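You operate a simulated robot arm through the tools that you are given. There is no shell and no other tool. Be economical: measure what you need, move in short steps, check, and stop when the job is done.

Carry out the task below with a simulated robot arm. There is one attempt and no reset: what you move stays moved.

TASK
Stack the box labelled "labels" from the reading table on top of the box marked "bands". Then stack the box that says "chalk" from the reading table on top of the box labelled "string".
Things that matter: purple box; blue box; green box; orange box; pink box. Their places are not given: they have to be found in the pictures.

It is judged by the outcome, as a careful person would: the job done as asked, and still so three seconds after it is handed in. It fails if anything else is knocked over, pushed out of place, dropped, spilled or broken.

THE ROBOT
A 7-joint arm with a two-finger parallel gripper, fixed in place. Base frame: the origin is at the foot of the arm, x ahead of it, y to its left, z up; the work surface is at about z = 760. Lengths are in mm, angles in degrees, forces in N, time in s.
With the tool pointing down near the work surface it reaches from about 200 to 680 mm from the base axis. Its first joint turns from -66.0 to 66.0 degrees. Payload 2.4 kg.
Tool frame: the origin (TCP) lies between the finger pads and is the grasp point; the fingertips stand 30 mm ahead of it; z points along the fingers, y is the line along which they close. The gripper opens to 94 mm. The fingers are 28 mm wide and 10 mm thick; the gripper's body (50 by 96 mm) begins 55 mm behind the TCP.
Orientation is told as [roll, pitch, yaw] about the base's x, y, z axes, in that order, counted from this pose: with the fingers straight down and closing along the base's y, the tool's x points along the base's -x, its y along +y and its z along -z.

THE INTERFACE
- The arm moves only by the tool nudge_tool. Its argument "steps" is one flat list of numbers, 7 for each row, row after row: the shift along the tool's x, y, z in mm, then the turn, a rotation vector about the tool's x, y, z in degrees, then the opening, from 0 (shut) to 1 (fully open). In form: [dx, dy, dz, ax, ay, az, grip, dx, dy, dz, ax, ay, az, grip, ...]. A call has 1 to 10 rows; each row shifts and turns the commanded pose from where the row before left it, along the tool's axes as they then stand. A row lasts 0.2 s, in which the tool goes at most 50 mm and 8.6 degrees; a call with a longer step from one row to the next is refused whole, and so is a gripper value outside its range. A pose out of reach is approached as far as the arm can. The call stops where the force on the tool passes 40 N (or 10 N more than at its start, if that is more) or the arm is blocked; 0.2 s more then pass. The fingers move at their own pace (about 153 mm/s each) and stop on an object; they squeeze with about 36 N. The grip force told is the motor's: it shows also when the fingers shut on nothing. Time passes only in rows, and 0.2 s behind the last, so rows that do not move let the fingers close. It gives the time, the measured TCP pose, the force on the tool (base axes), the opening and the grip force at its end, in the units of the frame above (readings bear some noise).
- Cameras (640 x 400 px; columns grow to the right, rows downward): "scene" is fixed at [33.7, 464.9, 1454.1]; the picture's right is [-0.80, -0.60, 0.00], its down [-0.28, 0.37, -0.89] and it looks along [0.54, -0.71, -0.46] (base axes); focal length 363 px, centre (320, 200). "wrist" rides on the gripper at [-37, 0, -58] in the tool frame; the picture's right is [0.00, -1.00, 0.00], its down [0.97, 0.00, -0.24] and it looks along [0.24, 0.00, 0.97] (tool axes); focal length 218 px, centre (320, 200).
- capture(camera): a new picture of that camera. No time passes.
- point_at(camera, pixels): for up to 12 pixels [column, row] of the newest picture of that camera ("zoom" is the newest enlarged one), the place [x, y, z] in the base frame of the surface seen there, good to about 2 mm. No time passes.
- enlarge(camera, box): a new picture of the part [left, top, right, bottom] of that camera's present view, enlarged. No time passes.
- close_job(): hands the job in; it is judged then, once.

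Work in short steps. Measure before you move; look again where a grasp or a placing could have gone wrong, and mend it. You have 80 turns and 54 pictures in all, the two below and enlarged ones among them. Open the gripper and draw the arm clear of the work before you hand the job in, unless the task says otherwise; then end with one line.

The tools are called after "Call:" as a command line: name --argument value ..., lists and objects as JSON in quotes. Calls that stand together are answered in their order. nudge_tool: Moves the arm, as the interface text tells. Its arguments: {"type":"object","properties":{"steps":{"type":"array","items":{"type":"number"}}},"required":["steps"]} The other tools are called the same way: capture (camera) takes a picture; point_at (camera, pixels) gives the place of the surface under pixels of a picture; enlarge (camera, box) takes an enlarged picture of a part of a camera's view; close_job () hands the job in.

At the start:

```text
t: 0.0
eef_pos: [293.7, -369.5, 995.3]
orientation: [0.1, 0.1, 0.1]
ft_force: [-0.3, 0.5, -0.2]
finger_gap: 93.9
finger_force: 0.0
```

scene: 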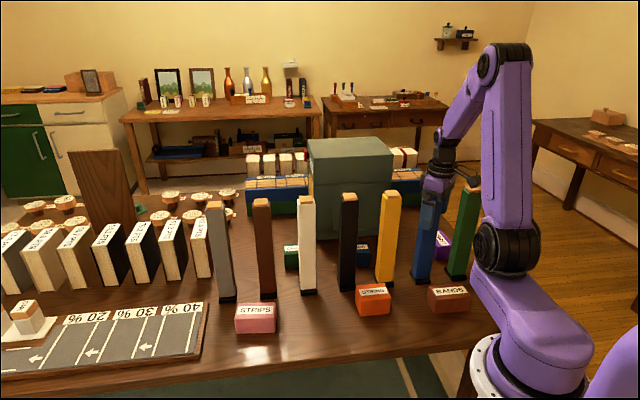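
wrist: 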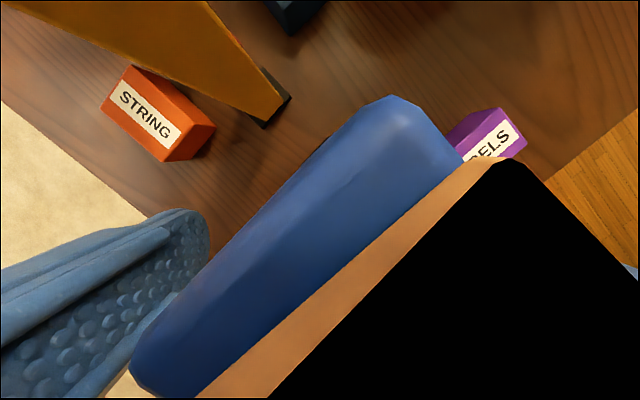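

The scene shows posts standing among the boxes, with purple around (443,243), green (291,257) and blue (363,253) behind them. I'll enlarge to read the labels and measure places.

Call:
enlarge --camera "scene" --box '[200, 130, 520, 330]'

Call:
point_at --camera "scene" --pixels '[[255, 310], [373, 291], [449, 292], [291, 257], [363, 253], [443, 240], [425, 196], [467, 190], [387, 195], [349, 198], [305, 200], [350, 142]]'

Call:
point_at --camera "wrist" --pixels '[[132, 66], [215, 126], [165, 161], [102, 102], [150, 110], [495, 108], [527, 145], [480, 140], [350, 180], [268, 120], [450, 300], [290, 10]]'

```text
2.00 times, centred on (360, 230) of scene
```

zoom: 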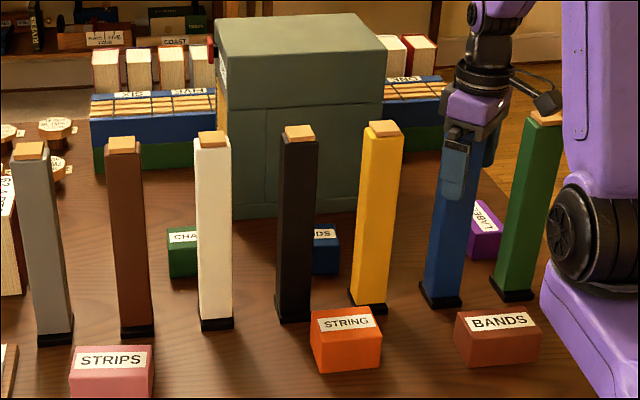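

```text
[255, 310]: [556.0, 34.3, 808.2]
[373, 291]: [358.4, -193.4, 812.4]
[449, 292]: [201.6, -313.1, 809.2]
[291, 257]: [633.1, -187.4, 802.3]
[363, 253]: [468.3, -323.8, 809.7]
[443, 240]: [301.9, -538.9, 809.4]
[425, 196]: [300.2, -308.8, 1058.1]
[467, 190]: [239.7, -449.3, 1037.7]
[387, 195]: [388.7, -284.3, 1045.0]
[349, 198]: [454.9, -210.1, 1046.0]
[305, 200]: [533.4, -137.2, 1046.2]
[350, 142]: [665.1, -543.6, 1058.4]
```

```text
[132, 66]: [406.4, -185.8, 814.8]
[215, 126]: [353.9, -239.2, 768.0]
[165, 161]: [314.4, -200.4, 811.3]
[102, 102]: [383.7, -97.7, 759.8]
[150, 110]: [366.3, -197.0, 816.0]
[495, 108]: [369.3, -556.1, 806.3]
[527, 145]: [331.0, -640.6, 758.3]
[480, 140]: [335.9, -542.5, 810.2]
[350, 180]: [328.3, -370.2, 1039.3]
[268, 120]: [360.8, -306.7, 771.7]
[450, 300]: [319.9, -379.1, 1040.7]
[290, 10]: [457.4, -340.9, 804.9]
```

The wrist view has a post right next to the gripper, so my first move is straight up. I also want to read the blue box, partly hidden as "..DS".

Call:
nudge_tool --steps '[0, 0, -30, 0, 0, 0, 1, 0, 0, -40, 0, 0, 0, 1, 0, 0, -40, 0, 0, 0, 1, 0, 0, -40, 0, 0, 0, 1]'

Call:
capture --camera "wrist"

Call:
capture --camera "scene"

```text
t: 1.0
eef_pos: [293.9, -370.1, 1146.0]
orientation: [0.1, 0.0, 0.0]
ft_force: [0.4, 1.2, -0.1]
finger_gap: 94.0
finger_force: 0.0
```

```text
50 pictures are left
```

wrist: 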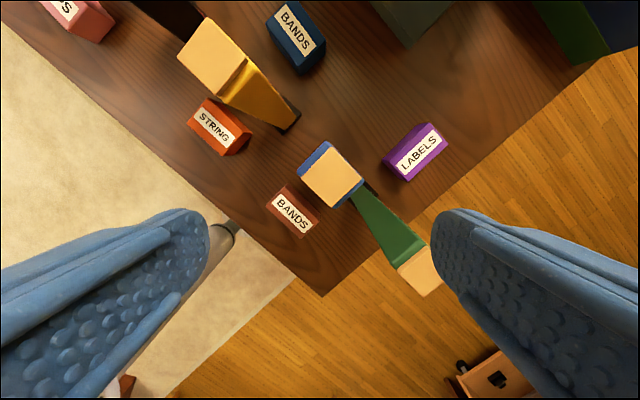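

```text
49 pictures are left
```

scene: 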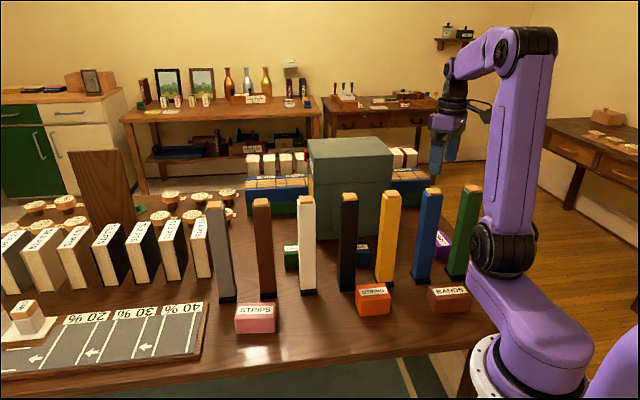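

Two boxes read "BANDS": blue at wrist (296,35) and brown at (292,212). The list of things that matter names blue, so I take blue as the target; I measure everything now.

Call:
enlarge --camera "wrist" --box '[160, 0, 480, 200]'

Call:
enlarge --camera "wrist" --box '[240, 110, 480, 260]'

Call:
point_at --camera "wrist" --pixels '[[276, 12], [298, 1], [326, 42], [302, 58], [322, 142], [301, 176], [333, 207], [362, 181], [214, 55], [295, 116], [420, 270], [375, 190]]'

Call:
point_at --camera "wrist" --pixels '[[433, 124], [443, 147], [406, 181], [386, 157], [209, 100], [251, 133], [220, 155], [188, 121], [288, 187], [318, 219], [304, 238], [268, 206]]'

Call:
point_at --camera "scene" --pixels '[[392, 194], [350, 195], [306, 198], [261, 201], [214, 206], [433, 191], [471, 187], [385, 283], [347, 288], [308, 293], [421, 281], [457, 277]]'

```text
2.00 times, centred on (320, 100) of wrist
```

zoom: 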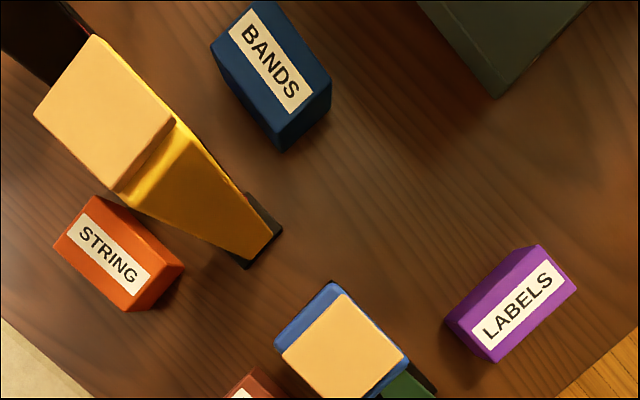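

```text
2.67 times, centred on (360, 185) of wrist
```

zoom: 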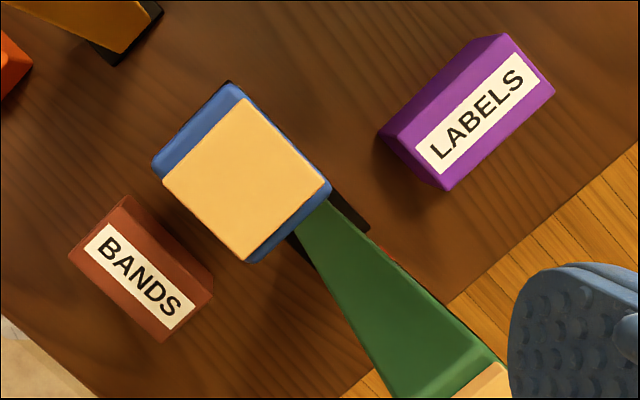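

```text
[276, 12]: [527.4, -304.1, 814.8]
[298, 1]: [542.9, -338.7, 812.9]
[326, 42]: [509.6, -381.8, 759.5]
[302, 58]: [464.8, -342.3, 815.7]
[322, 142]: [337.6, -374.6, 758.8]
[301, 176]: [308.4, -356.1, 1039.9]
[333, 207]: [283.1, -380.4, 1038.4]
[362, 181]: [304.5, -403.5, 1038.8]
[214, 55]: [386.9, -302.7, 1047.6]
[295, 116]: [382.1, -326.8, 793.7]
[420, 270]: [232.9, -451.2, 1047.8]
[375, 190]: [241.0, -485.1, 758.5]
```

```text
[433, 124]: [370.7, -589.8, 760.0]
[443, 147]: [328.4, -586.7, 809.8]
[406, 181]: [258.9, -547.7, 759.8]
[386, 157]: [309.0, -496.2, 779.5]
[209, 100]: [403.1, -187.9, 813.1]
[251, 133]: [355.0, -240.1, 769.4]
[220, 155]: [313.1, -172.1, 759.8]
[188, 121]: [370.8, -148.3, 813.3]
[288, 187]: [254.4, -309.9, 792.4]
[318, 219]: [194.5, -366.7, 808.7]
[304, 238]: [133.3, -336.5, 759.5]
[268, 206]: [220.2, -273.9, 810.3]
```

```text
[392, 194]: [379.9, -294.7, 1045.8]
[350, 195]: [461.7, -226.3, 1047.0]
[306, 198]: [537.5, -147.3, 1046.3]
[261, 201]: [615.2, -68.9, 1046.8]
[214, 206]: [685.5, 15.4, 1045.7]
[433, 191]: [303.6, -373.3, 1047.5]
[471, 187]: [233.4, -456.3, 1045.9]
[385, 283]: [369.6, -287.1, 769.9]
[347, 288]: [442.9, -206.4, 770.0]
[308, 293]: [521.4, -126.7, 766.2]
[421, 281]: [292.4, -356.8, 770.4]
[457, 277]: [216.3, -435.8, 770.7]
```

The posts stand in a 45° row (~110 mm apart, tops 1047) and the "labels", "bands" and "chalk" boxes lie behind it. I need the arm's own shape to plan clearance, and the remaining box corners.

Call:
point_at --camera "scene" --pixels '[[447, 150], [446, 125], [455, 105], [455, 85], [447, 68], [475, 60], [495, 50], [525, 42], [520, 120], [510, 180], [505, 245], [480, 108]]'

Call:
point_at --camera "wrist" --pixels '[[427, 124], [445, 144], [407, 178], [388, 164], [416, 150], [290, 2], [322, 33], [298, 53], [270, 22], [296, 35], [400, 165], [436, 132]]'

Call:
enlarge --camera "scene" --box '[400, 10, 600, 135]'

```text
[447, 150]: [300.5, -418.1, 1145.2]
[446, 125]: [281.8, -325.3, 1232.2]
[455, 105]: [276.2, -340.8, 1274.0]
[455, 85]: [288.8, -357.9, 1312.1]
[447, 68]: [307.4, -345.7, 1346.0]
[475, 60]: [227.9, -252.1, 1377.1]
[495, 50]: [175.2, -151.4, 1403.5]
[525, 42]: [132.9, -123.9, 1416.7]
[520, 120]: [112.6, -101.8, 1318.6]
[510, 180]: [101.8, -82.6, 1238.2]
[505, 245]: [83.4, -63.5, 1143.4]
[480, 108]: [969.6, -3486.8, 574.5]
```

```text
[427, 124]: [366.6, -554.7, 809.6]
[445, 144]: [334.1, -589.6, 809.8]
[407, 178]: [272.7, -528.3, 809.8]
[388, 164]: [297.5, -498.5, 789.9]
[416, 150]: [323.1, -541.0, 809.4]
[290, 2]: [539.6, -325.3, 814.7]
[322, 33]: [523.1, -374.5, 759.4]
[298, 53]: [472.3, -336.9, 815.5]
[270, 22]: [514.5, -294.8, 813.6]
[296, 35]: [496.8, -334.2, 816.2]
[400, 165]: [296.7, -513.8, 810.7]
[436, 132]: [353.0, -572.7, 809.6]
```

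```text
3.20 times, centred on (500, 72) of scene
```

zoom: 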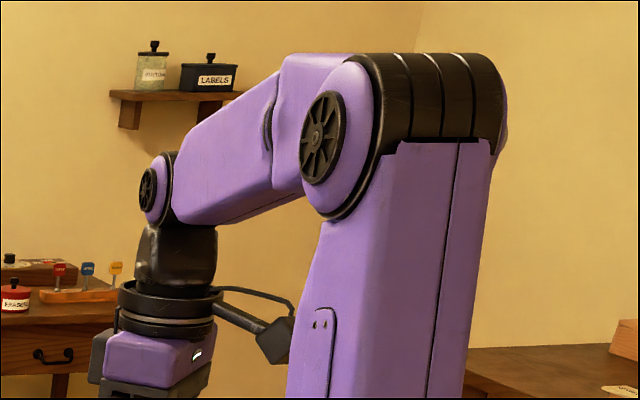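

Wrist axis sits ~200 mm above the TCP and the forearm has to pass over post tops (1047). I yaw -45° to match the purple box (centre ≈ (319,-541), long along (0.7,-0.7)) and go above it at safe height, then measure the forearm clearance.

Call:
nudge_tool --steps '[0, 0, 0, 0, 0, 7.5, 1, 0, 0, 0, 0, 0, 7.5, 1, 0, 0, 0, 0, 0, 7.5, 1, 0, 0, 0, 0, 0, 7.5, 1, 0, 0, 0, 0, 0, 7.5, 1, 0, 0, 0, 0, 0, 7.5, 1, -34.6, -25.8, 10, 0, 0, 0, 1, -34.6, -25.8, 10, 0, 0, 0, 1, -34.6, -25.8, 10, 0, 0, 0, 1, -34.6, -25.8, 10, 0, 0, 0, 1]'

Call:
capture --camera "wrist"

Call:
capture --camera "scene"

```text
t: 3.2
eef_pos: [318.5, -540.6, 1106.8]
orientation: [-0.1, 0.0, -44.9]
ft_force: [0.9, -0.3, -0.3]
finger_gap: 94.0
finger_force: 0.1
```

```text
45 pictures are left
```

wrist: 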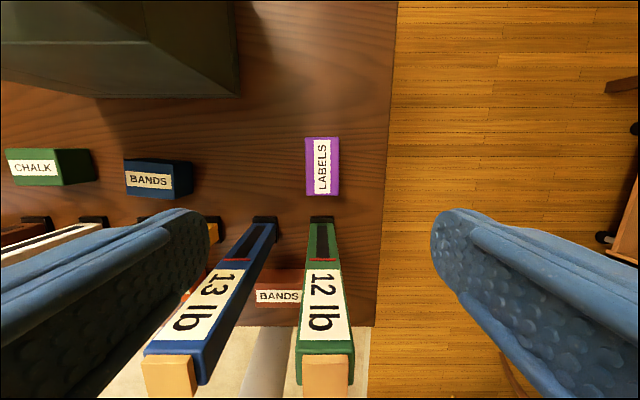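

```text
44 pictures are left
```

scene: 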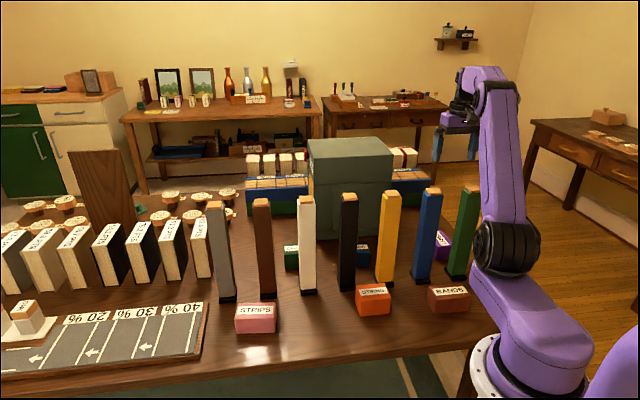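

The purple box is at wrist (322,167) and posts are clearly behind it. I measure the box tops and the arm link heights from the scene.

Call:
point_at --camera "wrist" --pixels '[[307, 140], [335, 140], [313, 193], [337, 193], [325, 166], [126, 171], [168, 174], [170, 192], [145, 181], [8, 152], [35, 168], [53, 152]]'

Call:
enlarge --camera "scene" --box '[400, 50, 560, 150]'

Call:
point_at --camera "scene" --pixels '[[463, 100], [462, 90], [470, 75], [480, 75], [495, 90], [507, 90], [480, 120], [510, 245], [500, 180], [490, 120], [520, 250], [460, 75]]'

```text
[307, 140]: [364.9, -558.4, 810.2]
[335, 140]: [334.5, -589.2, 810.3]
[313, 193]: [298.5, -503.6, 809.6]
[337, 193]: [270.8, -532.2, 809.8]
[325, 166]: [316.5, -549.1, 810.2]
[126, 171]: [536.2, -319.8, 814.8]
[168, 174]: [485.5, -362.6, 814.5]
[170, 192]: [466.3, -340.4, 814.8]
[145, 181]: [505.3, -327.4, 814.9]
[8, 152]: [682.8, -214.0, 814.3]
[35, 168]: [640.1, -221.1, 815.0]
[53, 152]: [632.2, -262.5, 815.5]
```

```text
4.00 times, centred on (480, 100) of scene
```

zoom: 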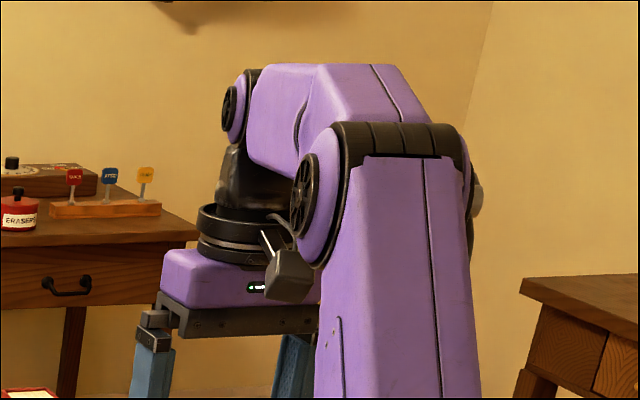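

```text
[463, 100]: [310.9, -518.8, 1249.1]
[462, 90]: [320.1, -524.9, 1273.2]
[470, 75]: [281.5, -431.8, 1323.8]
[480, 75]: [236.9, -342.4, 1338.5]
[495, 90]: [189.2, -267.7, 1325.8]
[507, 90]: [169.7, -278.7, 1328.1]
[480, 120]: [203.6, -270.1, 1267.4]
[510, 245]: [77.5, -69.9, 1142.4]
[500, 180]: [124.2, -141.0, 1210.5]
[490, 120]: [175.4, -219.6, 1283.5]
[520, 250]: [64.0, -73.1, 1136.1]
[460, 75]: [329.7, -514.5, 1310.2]
```

I measure the little protrusion on the base side of the hand at scene (472,119) and the elbow/forearm points.

Call:
point_at --camera "zoom" --pixels '[[288, 262], [280, 285], [300, 295], [307, 270], [268, 240], [300, 195], [230, 108], [270, 170], [255, 130], [298, 140], [320, 225], [225, 270]]'

```text
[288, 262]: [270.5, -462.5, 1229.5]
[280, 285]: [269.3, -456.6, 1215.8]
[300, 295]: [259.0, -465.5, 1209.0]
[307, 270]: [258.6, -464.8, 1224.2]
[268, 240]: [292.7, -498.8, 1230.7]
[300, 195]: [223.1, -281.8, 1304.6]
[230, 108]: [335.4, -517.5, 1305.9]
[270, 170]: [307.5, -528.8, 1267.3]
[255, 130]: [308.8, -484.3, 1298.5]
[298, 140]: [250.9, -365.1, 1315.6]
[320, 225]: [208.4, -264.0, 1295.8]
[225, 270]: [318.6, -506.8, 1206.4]
```

Purple box: centre ≈ (317.5,-546), top 810, turned about 4° from my yaw. To give the forearm and the hand's rear gadget room from the green post, I'll grasp ~18 mm outward of centre and high on the box; first descend to z≈900 and check.

Call:
nudge_tool --steps '[-21, -3.5, 0, 0, 0, 0, 1, 0, 0, 0, 0, 0, -4, 1, 0, 0, 40, 0, 0, 0, 1, 0, 0, 40, 0, 0, 0, 1, 0, 0, 40, 0, 0, 0, 1, 0, 0, 40, 0, 0, 0, 1, 0, 0, 40, 0, 0, 0, 1]'

Call:
capture --camera "wrist"

Call:
enlarge --camera "scene" --box '[400, 120, 560, 220]'

```text
t: 4.8
eef_pos: [332.0, -557.8, 904.8]
orientation: [0.0, 0.0, -41.0]
ft_force: [-0.7, 0.4, 0.1]
finger_gap: 94.1
finger_force: 0.0
```

```text
42 pictures are left
```

wrist: 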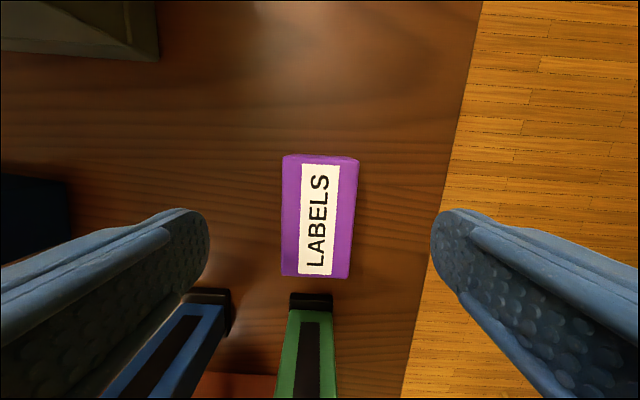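

```text
4.00 times, centred on (480, 170) of scene
```

zoom: 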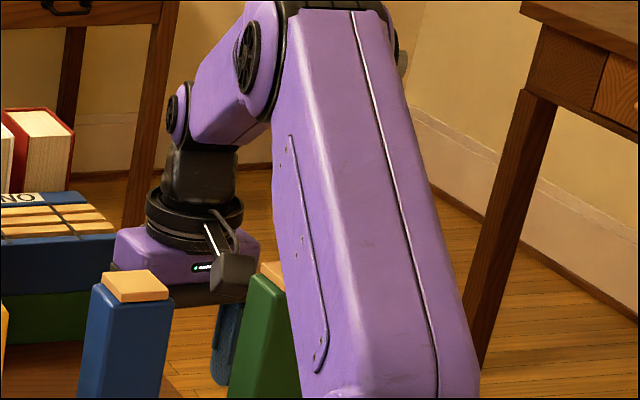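

Gadget at zoom (232,270) is close to the green post cap at (270,268); measuring both plus forearm bottom edge and box corners.

Call:
point_at --camera "zoom" --pixels '[[220, 260], [218, 285], [235, 260], [250, 260], [250, 285], [240, 290], [235, 142], [250, 130], [215, 140], [272, 268], [210, 235], [262, 290]]'

Call:
point_at --camera "wrist" --pixels '[[287, 158], [355, 160], [284, 274], [347, 276], [318, 215], [292, 296], [331, 296]]'

```text
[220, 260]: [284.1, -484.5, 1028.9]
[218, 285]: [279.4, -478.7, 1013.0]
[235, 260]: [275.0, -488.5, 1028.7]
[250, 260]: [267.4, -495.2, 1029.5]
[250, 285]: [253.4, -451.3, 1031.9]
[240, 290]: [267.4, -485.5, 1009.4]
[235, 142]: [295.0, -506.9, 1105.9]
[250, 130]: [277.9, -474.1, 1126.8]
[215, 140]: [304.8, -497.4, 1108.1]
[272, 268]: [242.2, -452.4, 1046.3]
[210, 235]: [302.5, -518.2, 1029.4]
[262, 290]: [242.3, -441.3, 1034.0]
```

```text
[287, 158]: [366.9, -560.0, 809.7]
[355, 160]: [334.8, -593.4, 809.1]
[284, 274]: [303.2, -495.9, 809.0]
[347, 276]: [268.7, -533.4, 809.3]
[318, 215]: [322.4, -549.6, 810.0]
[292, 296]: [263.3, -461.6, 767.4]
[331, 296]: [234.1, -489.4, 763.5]
```

Gadget clears the post by ~22 mm and the forearm underside should keep ~15 mm over the post at z≈819. I turn 2° and descend in two parts, then close.

Call:
nudge_tool --steps '[0, 0, 30, 0, 0, 2, 1, 0, 0, 20, 0, 0, 0, 1, 0, 0, 10, 0, 0, 0, 1]'

Call:
enlarge --camera "scene" --box '[400, 140, 560, 240]'

```text
t: 5.6
eef_pos: [330.4, -557.6, 846.5]
orientation: [0.0, -0.2, -43.1]
ft_force: [0.4, -1.2, -0.9]
finger_gap: 94.0
finger_force: 0.0
```

```text
4.00 times, centred on (480, 190) of scene
```

zoom: 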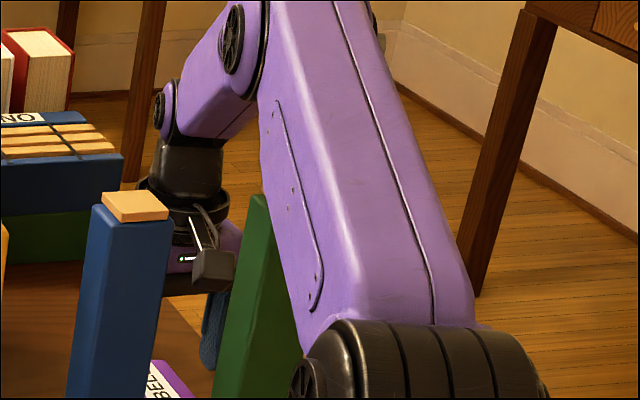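

Call:
point_at --camera "zoom" --pixels '[[245, 105], [235, 120], [218, 138], [200, 142], [230, 100], [252, 98], [258, 197], [262, 110], [262, 180]]'

```text
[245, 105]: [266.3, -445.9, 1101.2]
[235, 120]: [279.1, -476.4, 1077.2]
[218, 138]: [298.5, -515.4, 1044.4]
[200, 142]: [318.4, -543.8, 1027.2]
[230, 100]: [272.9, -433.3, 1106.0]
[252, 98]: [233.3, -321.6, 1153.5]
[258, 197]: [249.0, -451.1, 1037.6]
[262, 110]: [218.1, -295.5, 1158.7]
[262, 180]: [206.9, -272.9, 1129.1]
```

Forearm underside is ~1091 over the post's far edge (top 1047), so another 28 mm is safe. Descend to ~819 and close.

Call:
nudge_tool --steps '[0, 0, 15, 0, 0, 0, 1, 0, 0, 13, 0, 0, 0, 1, 0, 0, 0, 0, 0, 0, 0.6, 0, 0, 0, 0, 0, 0, 0.3, 0, 0, 0, 0, 0, 0, 0.3, 0, 0, 0, 0, 0, 0, 0.3]'

Call:
capture --camera "wrist"

```text
t: 7.0
eef_pos: [330.4, -556.8, 818.7]
orientation: [0.0, 0.0, -43.0]
ft_force: [0.3, -0.4, 0.3]
finger_gap: 54.4
finger_force: 35.9
```

```text
39 pictures are left
```

wrist: 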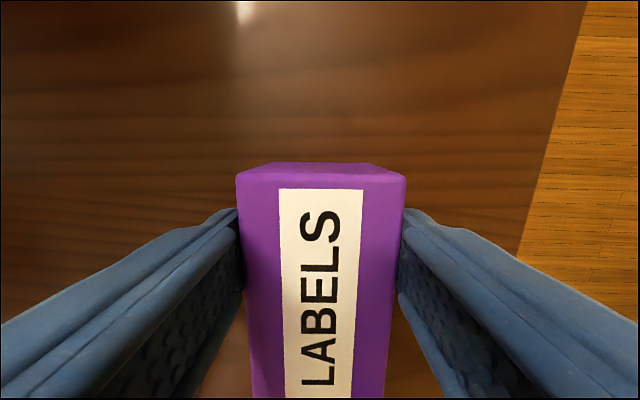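

Gripped (gap 54.4 mm, 36 N). Lift ~110 mm straight up and check.

Call:
nudge_tool --steps '[0, 0, -10, 0, 0, 0, 0.3, 0, 0, -25, 0, 0, 0, 0.3, 0, 0, -40, 0, 0, 0, 0.3, 0, 0, -40, 0, 0, 0, 0.3]'

Call:
capture --camera "wrist"

```text
t: 8.0
eef_pos: [328.9, -557.1, 933.0]
orientation: [-0.1, 0.1, -43.0]
ft_force: [-0.2, 0.4, -0.7]
finger_gap: 54.3
finger_force: 36.1
```

```text
38 pictures are left
```

wrist: 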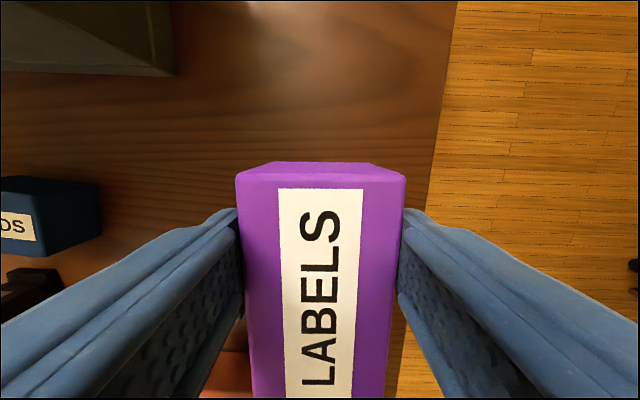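

Held well. Shift ~225 mm along the back of the row (clear of posts), rising slightly.

Call:
nudge_tool --steps '[-1.6, 45, -6, 0, 0, 0, 0.3, -1.6, 45, -6, 0, 0, 0, 0.3, -1.6, 45, -6, 0, 0, 0, 0.3, -1.6, 45, -6, 0, 0, 0, 0.3, -1.6, 45, -6, 0, 0, 0, 0.3]'

Call:
capture --camera "scene"

Call:
capture --camera "wrist"

```text
t: 9.2
eef_pos: [488.7, -397.5, 961.1]
orientation: [-0.1, 0.0, -43.1]
ft_force: [-0.6, -0.7, -0.9]
finger_gap: 54.0
finger_force: 35.8
```

```text
37 pictures are left
```

scene: 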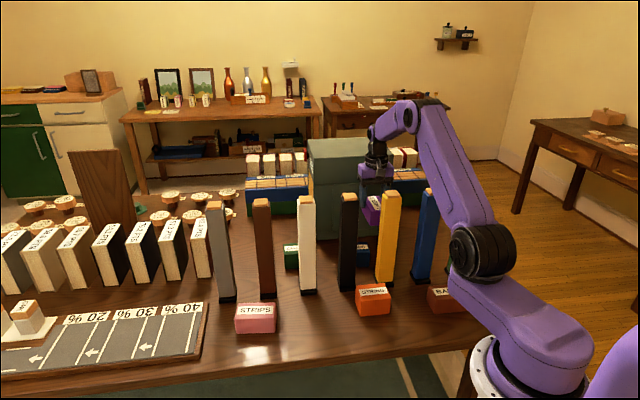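

```text
36 pictures are left
```

wrist: 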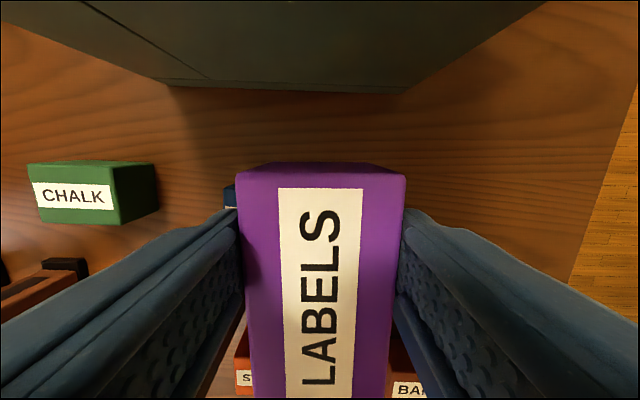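

Check distance to the big cabinet (front foot at row ~85) and blue corners before turning.

Call:
point_at --camera "wrist" --pixels '[[170, 83], [400, 91], [190, 60], [430, 70], [360, 30], [300, 10], [42, 163], [110, 166], [155, 164], [36, 184], [113, 187], [120, 222]]'

Call:
enlarge --camera "scene" --box '[260, 150, 420, 310]'

```text
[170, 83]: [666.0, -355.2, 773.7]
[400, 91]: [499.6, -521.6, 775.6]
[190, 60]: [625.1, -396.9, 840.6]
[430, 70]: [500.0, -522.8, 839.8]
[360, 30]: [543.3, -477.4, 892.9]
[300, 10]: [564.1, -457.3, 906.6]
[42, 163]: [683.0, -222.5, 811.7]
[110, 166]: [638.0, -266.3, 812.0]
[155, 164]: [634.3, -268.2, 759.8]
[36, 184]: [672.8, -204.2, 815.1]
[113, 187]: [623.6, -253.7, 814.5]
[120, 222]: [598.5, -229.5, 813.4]
```

```text
2.50 times, centred on (340, 230) of scene
```

zoom: 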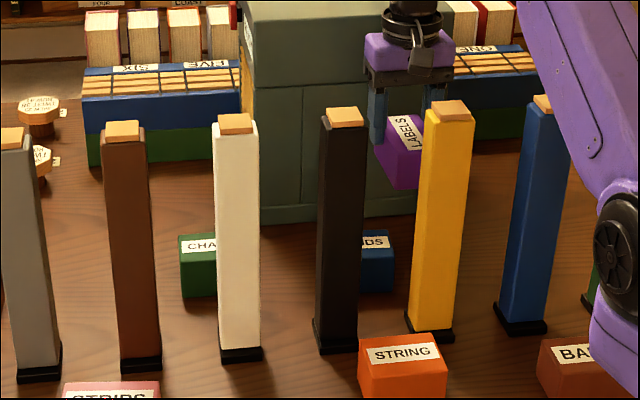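

Cabinet front is at v≈722, giving plenty of room. Turn the box in place ~85° so its length lines up with the blue box.

Call:
nudge_tool --steps '[0, 0, 0, 0, 0, -8.5, 0.3, 0, 0, 0, 0, 0, -8.5, 0.3, 0, 0, 0, 0, 0, -8.5, 0.3, 0, 0, 0, 0, 0, -8.5, 0.3, 0, 0, 0, 0, 0, -8.5, 0.3, 0, 0, 0, 0, 0, -8.5, 0.3, 0, 0, 0, 0, 0, -8.5, 0.3, 0, 0, 0, 0, 0, -8.5, 0.3, 0, 0, 0, 0, 0, -8.5, 0.3, 0, 0, 0, 0, 0, -8.5, 0.3]'

Call:
capture --camera "wrist"

```text
t: 11.4
eef_pos: [490.1, -399.1, 962.4]
orientation: [0.0, 0.0, 42.1]
ft_force: [0.6, 0.0, -1.6]
finger_gap: 54.0
finger_force: 36.5
```

```text
34 pictures are left
```

wrist: 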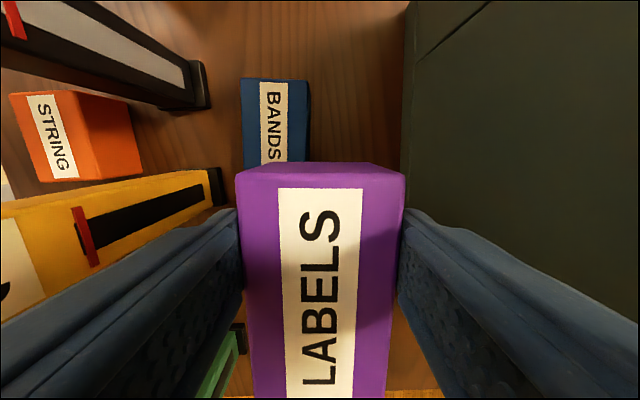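

Blue box now visible at (275,120), parallel. Measuring its top corners.

Call:
point_at --camera "wrist" --pixels '[[244, 82], [300, 82], [246, 158], [303, 158], [246, 120], [302, 120], [274, 80], [372, 175], [250, 178], [390, 178]]'

```text
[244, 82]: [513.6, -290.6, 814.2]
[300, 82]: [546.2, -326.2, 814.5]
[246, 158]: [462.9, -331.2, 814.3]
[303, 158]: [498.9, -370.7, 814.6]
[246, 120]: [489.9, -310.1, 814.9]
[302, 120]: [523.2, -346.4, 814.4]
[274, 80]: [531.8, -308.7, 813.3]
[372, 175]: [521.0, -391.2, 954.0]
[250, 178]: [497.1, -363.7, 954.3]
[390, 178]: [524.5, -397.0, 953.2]
```

Blue top centre ≈ (504.5,-331), z 814.5, yaw ≈ 41–42° — matches. Purple centre lies ~16.5 mm toward tool +x from TCP, so TCP goes to (517,-320), then down to ~886.

Call:
nudge_tool --steps '[-36.2, 20.3, 0, 0, 0, 0, 0.3, -36.2, 20.3, 0, 0, 0, 0, 0.3, 0, 0, 30, 0, 0, 0, 0.3, 0, 0, 30, 0, 0, 0, 0.3, 0, 0, 16, 0, 0, 0, 0.3]'

Call:
capture --camera "wrist"

Call:
enlarge --camera "scene" --box '[320, 120, 480, 280]'

```text
t: 12.6
eef_pos: [515.7, -319.7, 886.2]
orientation: [0.0, 0.0, 42.0]
ft_force: [0.3, 0.2, -1.0]
finger_gap: 54.1
finger_force: 36.3
```

```text
33 pictures are left
```

wrist: 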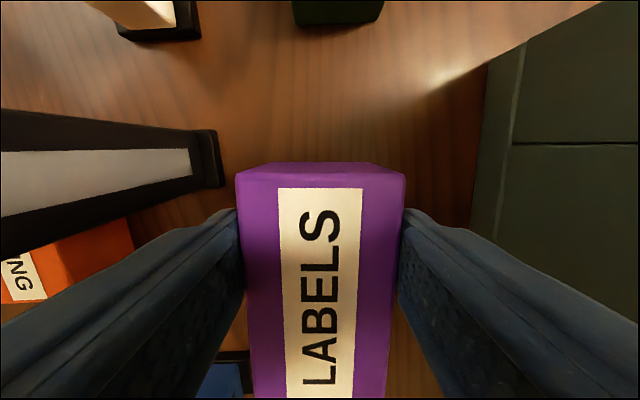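

```text
2.50 times, centred on (400, 200) of scene
```

zoom: 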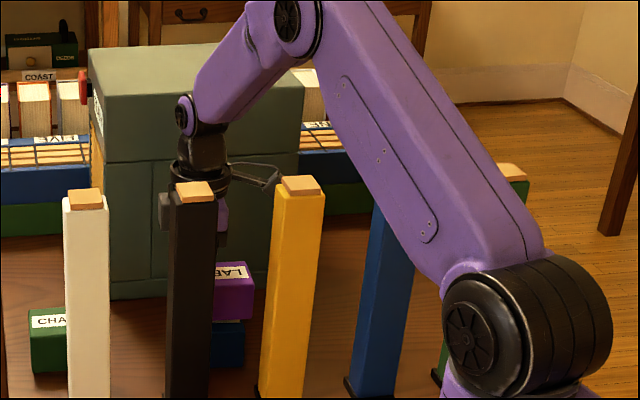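

Purple sits over blue as expected. Lower ~12.5 mm gently to contact.

Call:
nudge_tool --steps '[0, 0, 7, 0, 0, 0, 0.3, 0, 0, 4, 0, 0, 0, 0.3, 0, 0, 1.5, 0, 0, 0, 0.3]'

```text
t: 13.4
eef_pos: [517.0, -320.7, 873.5]
orientation: [0.1, 0.0, 42.0]
ft_force: [-0.2, 0.2, -1.4]
finger_gap: 54.2
finger_force: 36.1
```

Call:
nudge_tool --steps '[0, 0, 1, 0, 0, 0, 0.3, 0, 0, 0.6, 0, 0, 0, 0.3]'

```text
t: 14.0
eef_pos: [516.9, -321.2, 873.8]
orientation: [-0.1, 0.1, 42.0]
ft_force: [-2.1, 0.4, 6.9]
finger_gap: 54.5
finger_force: 36.0
```

Contact (Fz ≈ +7 N). Release gently, then rise straight up.

Call:
nudge_tool --steps '[0, 0, 0, 0, 0, 0, 0.62, 0, 0, 0, 0, 0, 0, 0.72, 0, 0, 0, 0, 0, 0, 0.85, 0, 0, -10, 0, 0, 0, 0.85, 0, 0, -30, 0, 0, 0, 0.85, 0, 0, -40, 0, 0, 0, 0.85, 0, 0, -40, 0, 0, 0, 0.85]'

Call:
capture --camera "wrist"

Call:
enlarge --camera "scene" --box '[280, 150, 480, 310]'

```text
t: 15.6
eef_pos: [515.0, -319.5, 993.5]
orientation: [0.1, 0.0, 42.0]
ft_force: [-0.4, -0.6, -0.2]
finger_gap: 80.0
finger_force: 0.0
```

```text
31 pictures are left
```

wrist: 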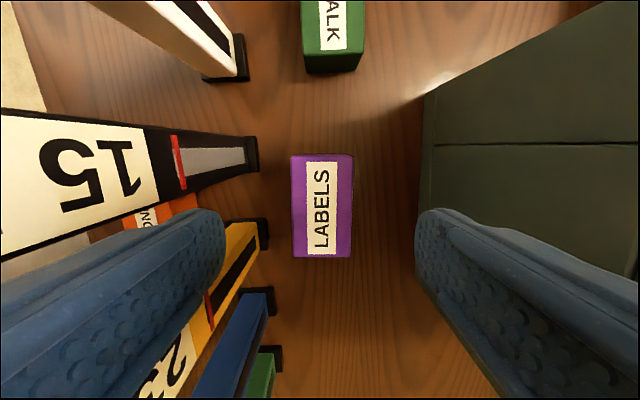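

```text
2.50 times, centred on (380, 230) of scene
```

zoom: 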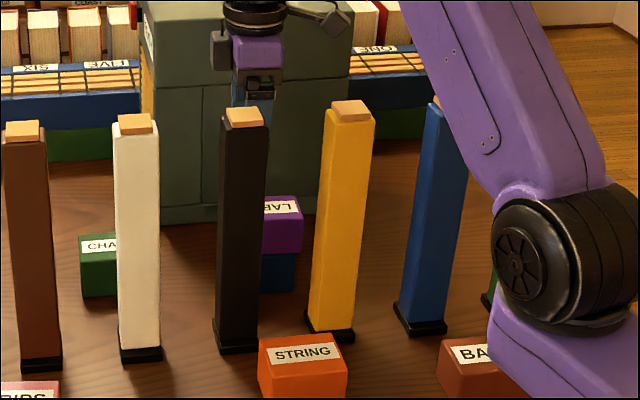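

"Labels" is squarely stacked on blue "bands". Next, chalk: centre u≈298,v≈612 (≈(643,-222)), near reach limit with the white and black posts flanking. I go above it with a 12° tilt about the closing axis so the wrist lies toward the gap between those posts.

Call:
nudge_tool --steps '[-37, -3.6, 0, 0, 0, 0, 1, -37, -3.6, 0, 0, 0, 0, 1, -37, -3.6, 0, 0, 0, 0, 1, -37, -3.6, 0, 0, 0, -3, 1, 0, 0, 0, 0, -6, 0, 1, 0, 0, 0, 0, -6, 0, 1]'

Call:
capture --camera "wrist"

Call:
capture --camera "scene"

```text
t: 17.0
eef_pos: [636.4, -231.1, 993.2]
orientation: [0.0, -12.0, 45.0]
ft_force: [0.4, 0.2, 0.3]
finger_gap: 94.1
finger_force: 0.0
```

```text
29 pictures are left
```

wrist: 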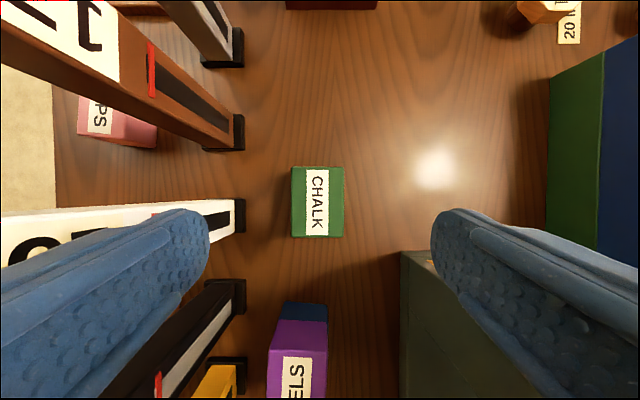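

```text
28 pictures are left
```

scene: 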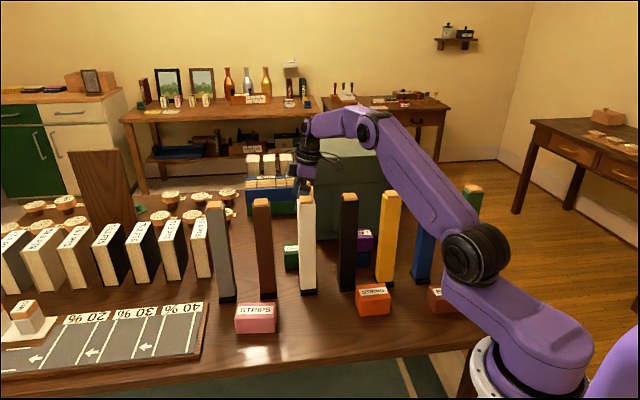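

Chalk box at wrist (318,202). Measure corners, post footprints and arm points.

Call:
point_at --camera "wrist" --pixels '[[293, 170], [341, 170], [295, 234], [340, 234], [318, 168], [318, 234], [240, 200], [243, 232], [243, 281], [242, 310], [410, 262], [318, 202]]'

Call:
enlarge --camera "scene" --box '[280, 90, 440, 210]'

```text
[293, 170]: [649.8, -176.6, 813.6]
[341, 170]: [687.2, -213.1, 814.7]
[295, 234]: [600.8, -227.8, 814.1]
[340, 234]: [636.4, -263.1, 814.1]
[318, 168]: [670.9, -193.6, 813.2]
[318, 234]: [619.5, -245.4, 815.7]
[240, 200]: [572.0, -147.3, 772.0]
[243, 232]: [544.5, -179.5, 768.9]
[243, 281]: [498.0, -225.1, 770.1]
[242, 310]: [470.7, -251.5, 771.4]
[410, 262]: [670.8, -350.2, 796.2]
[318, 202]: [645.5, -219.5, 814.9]
```

```text
3.33 times, centred on (360, 150) of scene
```

zoom: 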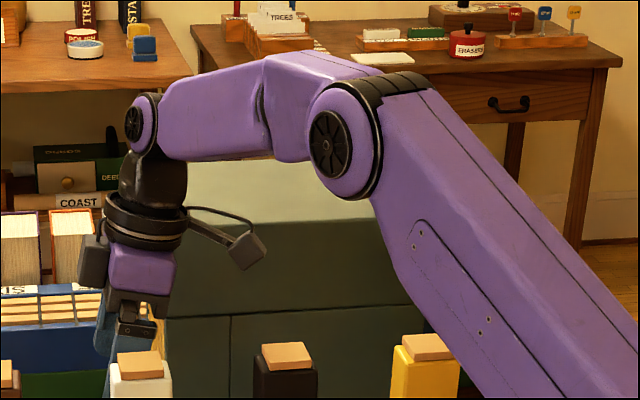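

Chalk: centre u≈299, v≈611, yaw 45°, top 814. Adjust 3 mm laterally and descend vertically (in base) to z≈900, then measure forearm clearance.

Call:
nudge_tool --steps '[6.4, 2.8, 30, 0, 0, 0, 1, 6.4, 0, 30, 0, 0, 0, 1, 6.4, 0, 30, 0, 0, 0, 1]'

Call:
enlarge --camera "scene" --box '[280, 110, 440, 230]'

```text
t: 17.8
eef_pos: [633.9, -228.3, 900.9]
orientation: [0.1, -12.0, 44.9]
ft_force: [-0.1, 0.1, 0.7]
finger_gap: 94.1
finger_force: 0.1
```

```text
3.33 times, centred on (360, 170) of scene
```

zoom: 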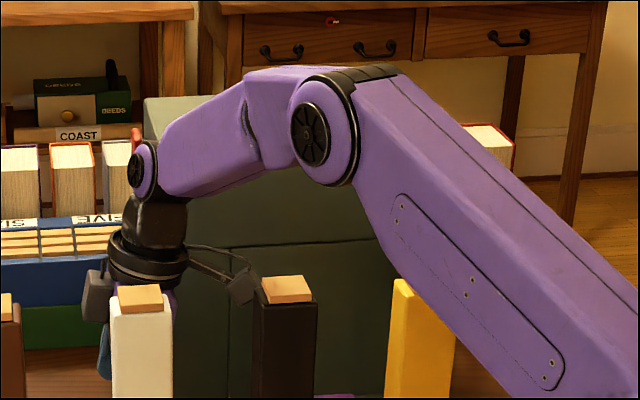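

Call:
point_at --camera "zoom" --pixels '[[135, 170], [160, 196], [175, 196], [195, 192], [215, 185], [240, 176], [262, 166], [290, 165], [215, 170], [240, 285], [230, 270], [313, 133]]'

```text
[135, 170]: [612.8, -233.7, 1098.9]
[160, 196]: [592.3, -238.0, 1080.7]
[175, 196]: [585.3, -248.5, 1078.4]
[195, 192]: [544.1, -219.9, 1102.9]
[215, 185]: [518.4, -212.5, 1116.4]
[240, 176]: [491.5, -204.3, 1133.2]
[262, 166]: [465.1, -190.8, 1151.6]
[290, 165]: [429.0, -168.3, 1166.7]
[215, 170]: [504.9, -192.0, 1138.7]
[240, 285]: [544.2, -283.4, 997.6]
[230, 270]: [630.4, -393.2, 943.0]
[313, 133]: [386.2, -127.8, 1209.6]
```

Forearm underside model: after 76 mm more descent it stays ~19 mm over the black post and passes ~23 mm beside the white one. Descend most of the way and re-check.

Call:
nudge_tool --steps '[6.4, 0, 30, 0, 0, 0, 1, 4.25, 0, 20, 0, 0, 0, 1]'

Call:
enlarge --camera "scene" --box '[280, 120, 440, 240]'

Call:
capture --camera "wrist"

```text
t: 18.4
eef_pos: [634.2, -230.0, 850.2]
orientation: [-0.1, -12.0, 44.9]
ft_force: [0.0, 0.2, -0.4]
finger_gap: 94.0
finger_force: 0.1
```

```text
3.33 times, centred on (360, 180) of scene
```

zoom: 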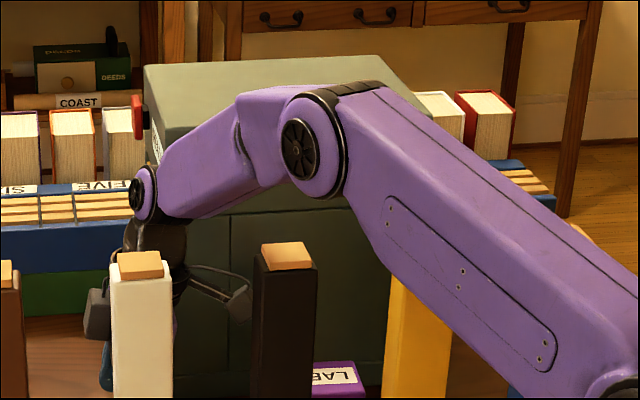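

```text
24 pictures are left
```

wrist: 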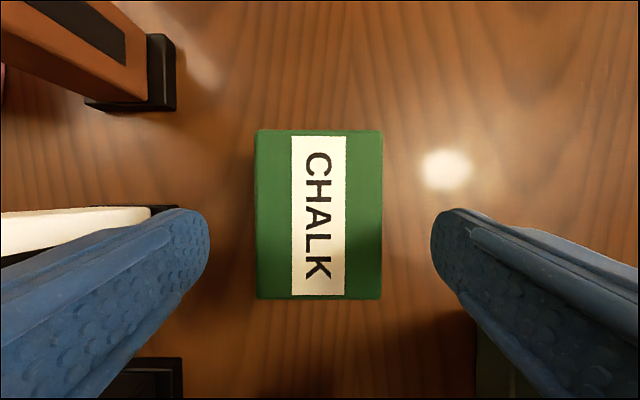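

Call:
point_at --camera "zoom" --pixels '[[180, 218], [195, 217], [215, 210], [235, 200], [255, 188], [280, 182], [288, 243], [140, 255]]'

```text
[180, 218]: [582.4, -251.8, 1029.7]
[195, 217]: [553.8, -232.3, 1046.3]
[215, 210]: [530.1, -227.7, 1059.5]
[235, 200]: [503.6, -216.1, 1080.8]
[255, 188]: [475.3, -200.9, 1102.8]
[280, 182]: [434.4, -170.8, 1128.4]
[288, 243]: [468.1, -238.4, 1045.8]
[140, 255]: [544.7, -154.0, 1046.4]
```

Underside ≈1086 at the black post's far corner; 23 mm more keeps a margin. Descend and close.

Call:
nudge_tool --steps '[2.6, 0, 12, 0, 0, 0, 1, 2.3, 0, 11, 0, 0, 0, 1, 0, 0, 0, 0, 0, 0, 0.65, 0, 0, 0, 0, 0, 0, 0.3, 0, 0, 0, 0, 0, 0, 0.3, 0, 0, 0, 0, 0, 0, 0.3]'

Call:
capture --camera "wrist"

```text
t: 19.8
eef_pos: [635.4, -228.9, 827.0]
orientation: [0.0, -11.9, 45.1]
ft_force: [-0.7, -1.0, 0.7]
finger_gap: 59.0
finger_force: 35.8
```

```text
23 pictures are left
```

wrist: 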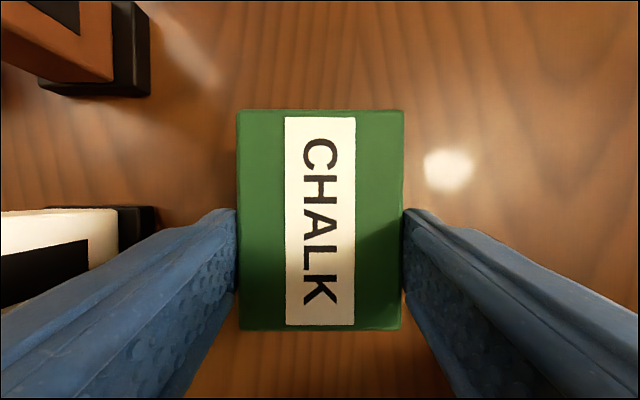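

Gripped chalk (gap 59 mm). Lift vertically ~150 mm along the same line.

Call:
nudge_tool --steps '[-2.1, 0, -10, 0, 0, 0, 0.3, -6.4, 0, -30, 0, 0, 0, 0.3, -8, 0, -37, 0, 0, 0, 0.3, -8, 0, -37, 0, 0, 0, 0.3, -8, 0, -37, 0, 0, 0, 0.3]'

Call:
capture --camera "wrist"

Call:
capture --camera "scene"

```text
t: 21.0
eef_pos: [631.9, -230.5, 981.1]
orientation: [0.0, -12.0, 45.0]
ft_force: [-0.5, -1.2, -0.9]
finger_gap: 59.1
finger_force: 35.8
```

```text
22 pictures are left
```

wrist: 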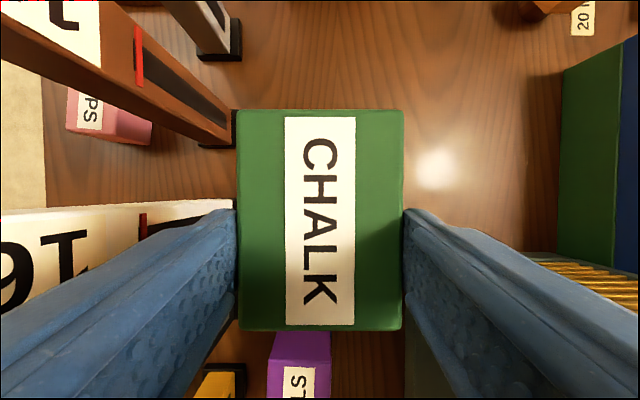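

```text
21 pictures are left
```

scene: 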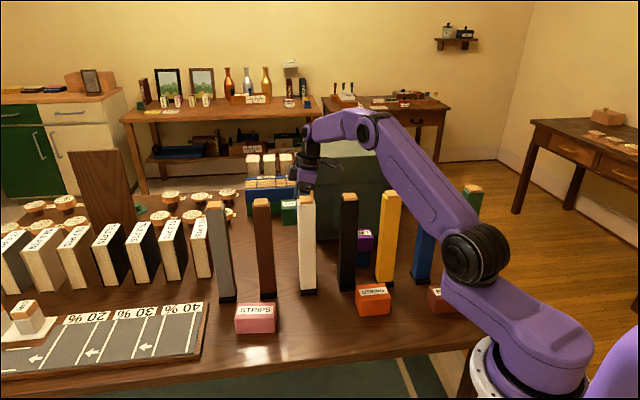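

Held stably. Level the tilt, then move back along the row toward u≈115 while rising.

Call:
nudge_tool --steps '[0, 0, 0, 0, 6, 0, 0.3, 0, 0, 0, 0, 6, 0, 0.3, 43, 0, -15, 0, 0, 0, 0.3, 43, 0, -20, 0, 0, 0, 0.3, 43, 0, -20, 0, 0, 0, 0.3, 43, 0, -20, 0, 0, 0, 0.3, 0, 0, -40, 0, 0, 0, 0.3, 0, 0, -40, 0, 0, 0, 0.3, 0, 0, -20, 0, 0, 0, 0.3]'

Call:
capture --camera "wrist"

Call:
capture --camera "scene"

```text
t: 23.0
eef_pos: [513.3, -349.5, 1155.6]
orientation: [0.0, -0.1, 45.1]
ft_force: [0.8, -0.1, -0.6]
finger_gap: 59.3
finger_force: 36.0
```

```text
20 pictures are left
```

wrist: 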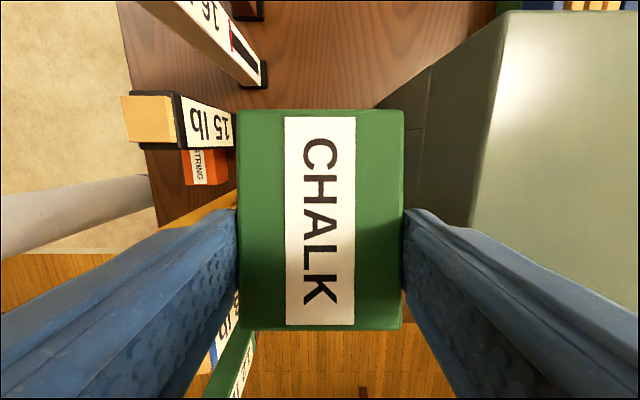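

```text
19 pictures are left
```

scene: 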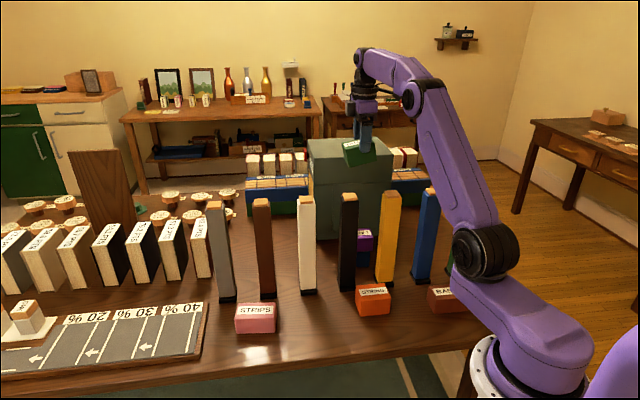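

The box was gripped with the tool tilted, so I restore the 12° tilt to level it (bottom ≈1088, above the 1047 posts), then cross the row toward the orange box.

Call:
nudge_tool --steps '[0, 0, 0, 0, -6, 0, 0.3, 0, 0, 0, 0, -6, 0, 0.3, 0, 40, 0, 0, 0, 0, 0.3, 0, 44, 0, 0, 0, 0, 0.3, 0, 44, 0, 0, 0, 0, 0.3, 0, 44, 0, 0, 0, 0, 0.3, 0, 44, 0, 0, 0, 0, 0.3]'

Call:
capture --camera "wrist"

Call:
capture --camera "scene"

```text
t: 24.6
eef_pos: [359.8, -197.2, 1155.4]
orientation: [0.0, -12.0, 45.2]
ft_force: [-0.3, -0.1, -0.7]
finger_gap: 58.8
finger_force: 35.8
```

```text
18 pictures are left
```

wrist: 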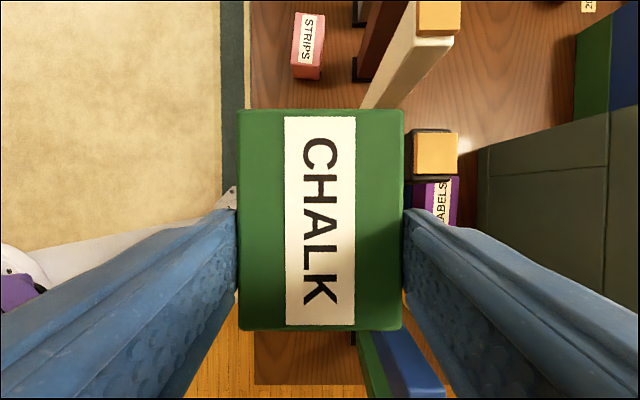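

```text
17 pictures are left
```

scene: 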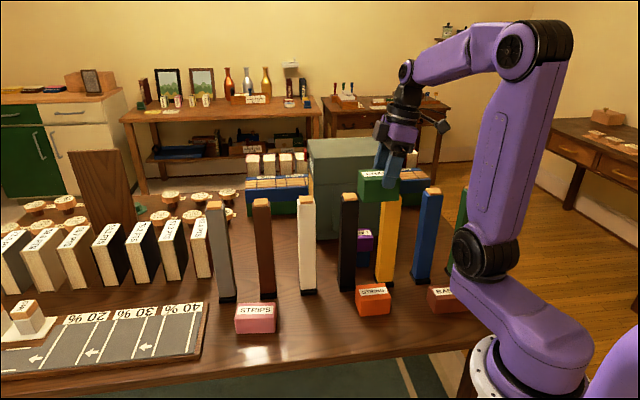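

Chalk is level above the orange box. Measure orange's top corners from an enlarged scene view.

Call:
enlarge --camera "scene" --box '[340, 160, 436, 330]'

```text
2.35 times, centred on (388, 245) of scene
```

zoom: 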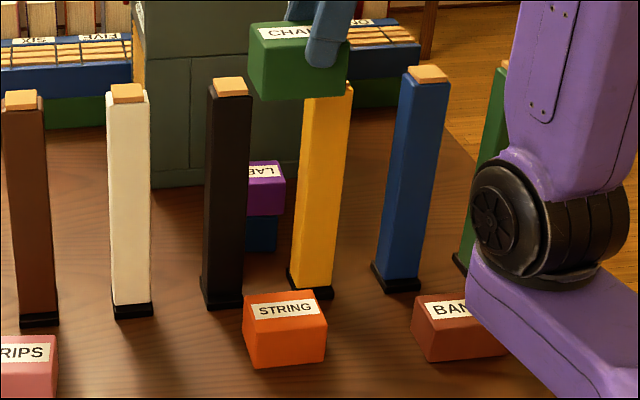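

Call:
point_at --camera "zoom" --pixels '[[246, 296], [310, 291], [325, 315], [246, 321], [285, 306], [248, 325], [325, 320], [252, 26], [262, 45], [255, 50], [340, 45]]'

```text
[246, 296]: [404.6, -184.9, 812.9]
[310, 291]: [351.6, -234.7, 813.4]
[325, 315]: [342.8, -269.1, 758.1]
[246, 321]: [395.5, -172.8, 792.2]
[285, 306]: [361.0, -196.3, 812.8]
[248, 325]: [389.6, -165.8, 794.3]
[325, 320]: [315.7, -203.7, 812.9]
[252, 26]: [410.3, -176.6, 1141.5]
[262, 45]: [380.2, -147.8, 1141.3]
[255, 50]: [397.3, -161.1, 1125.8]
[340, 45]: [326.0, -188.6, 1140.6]
```

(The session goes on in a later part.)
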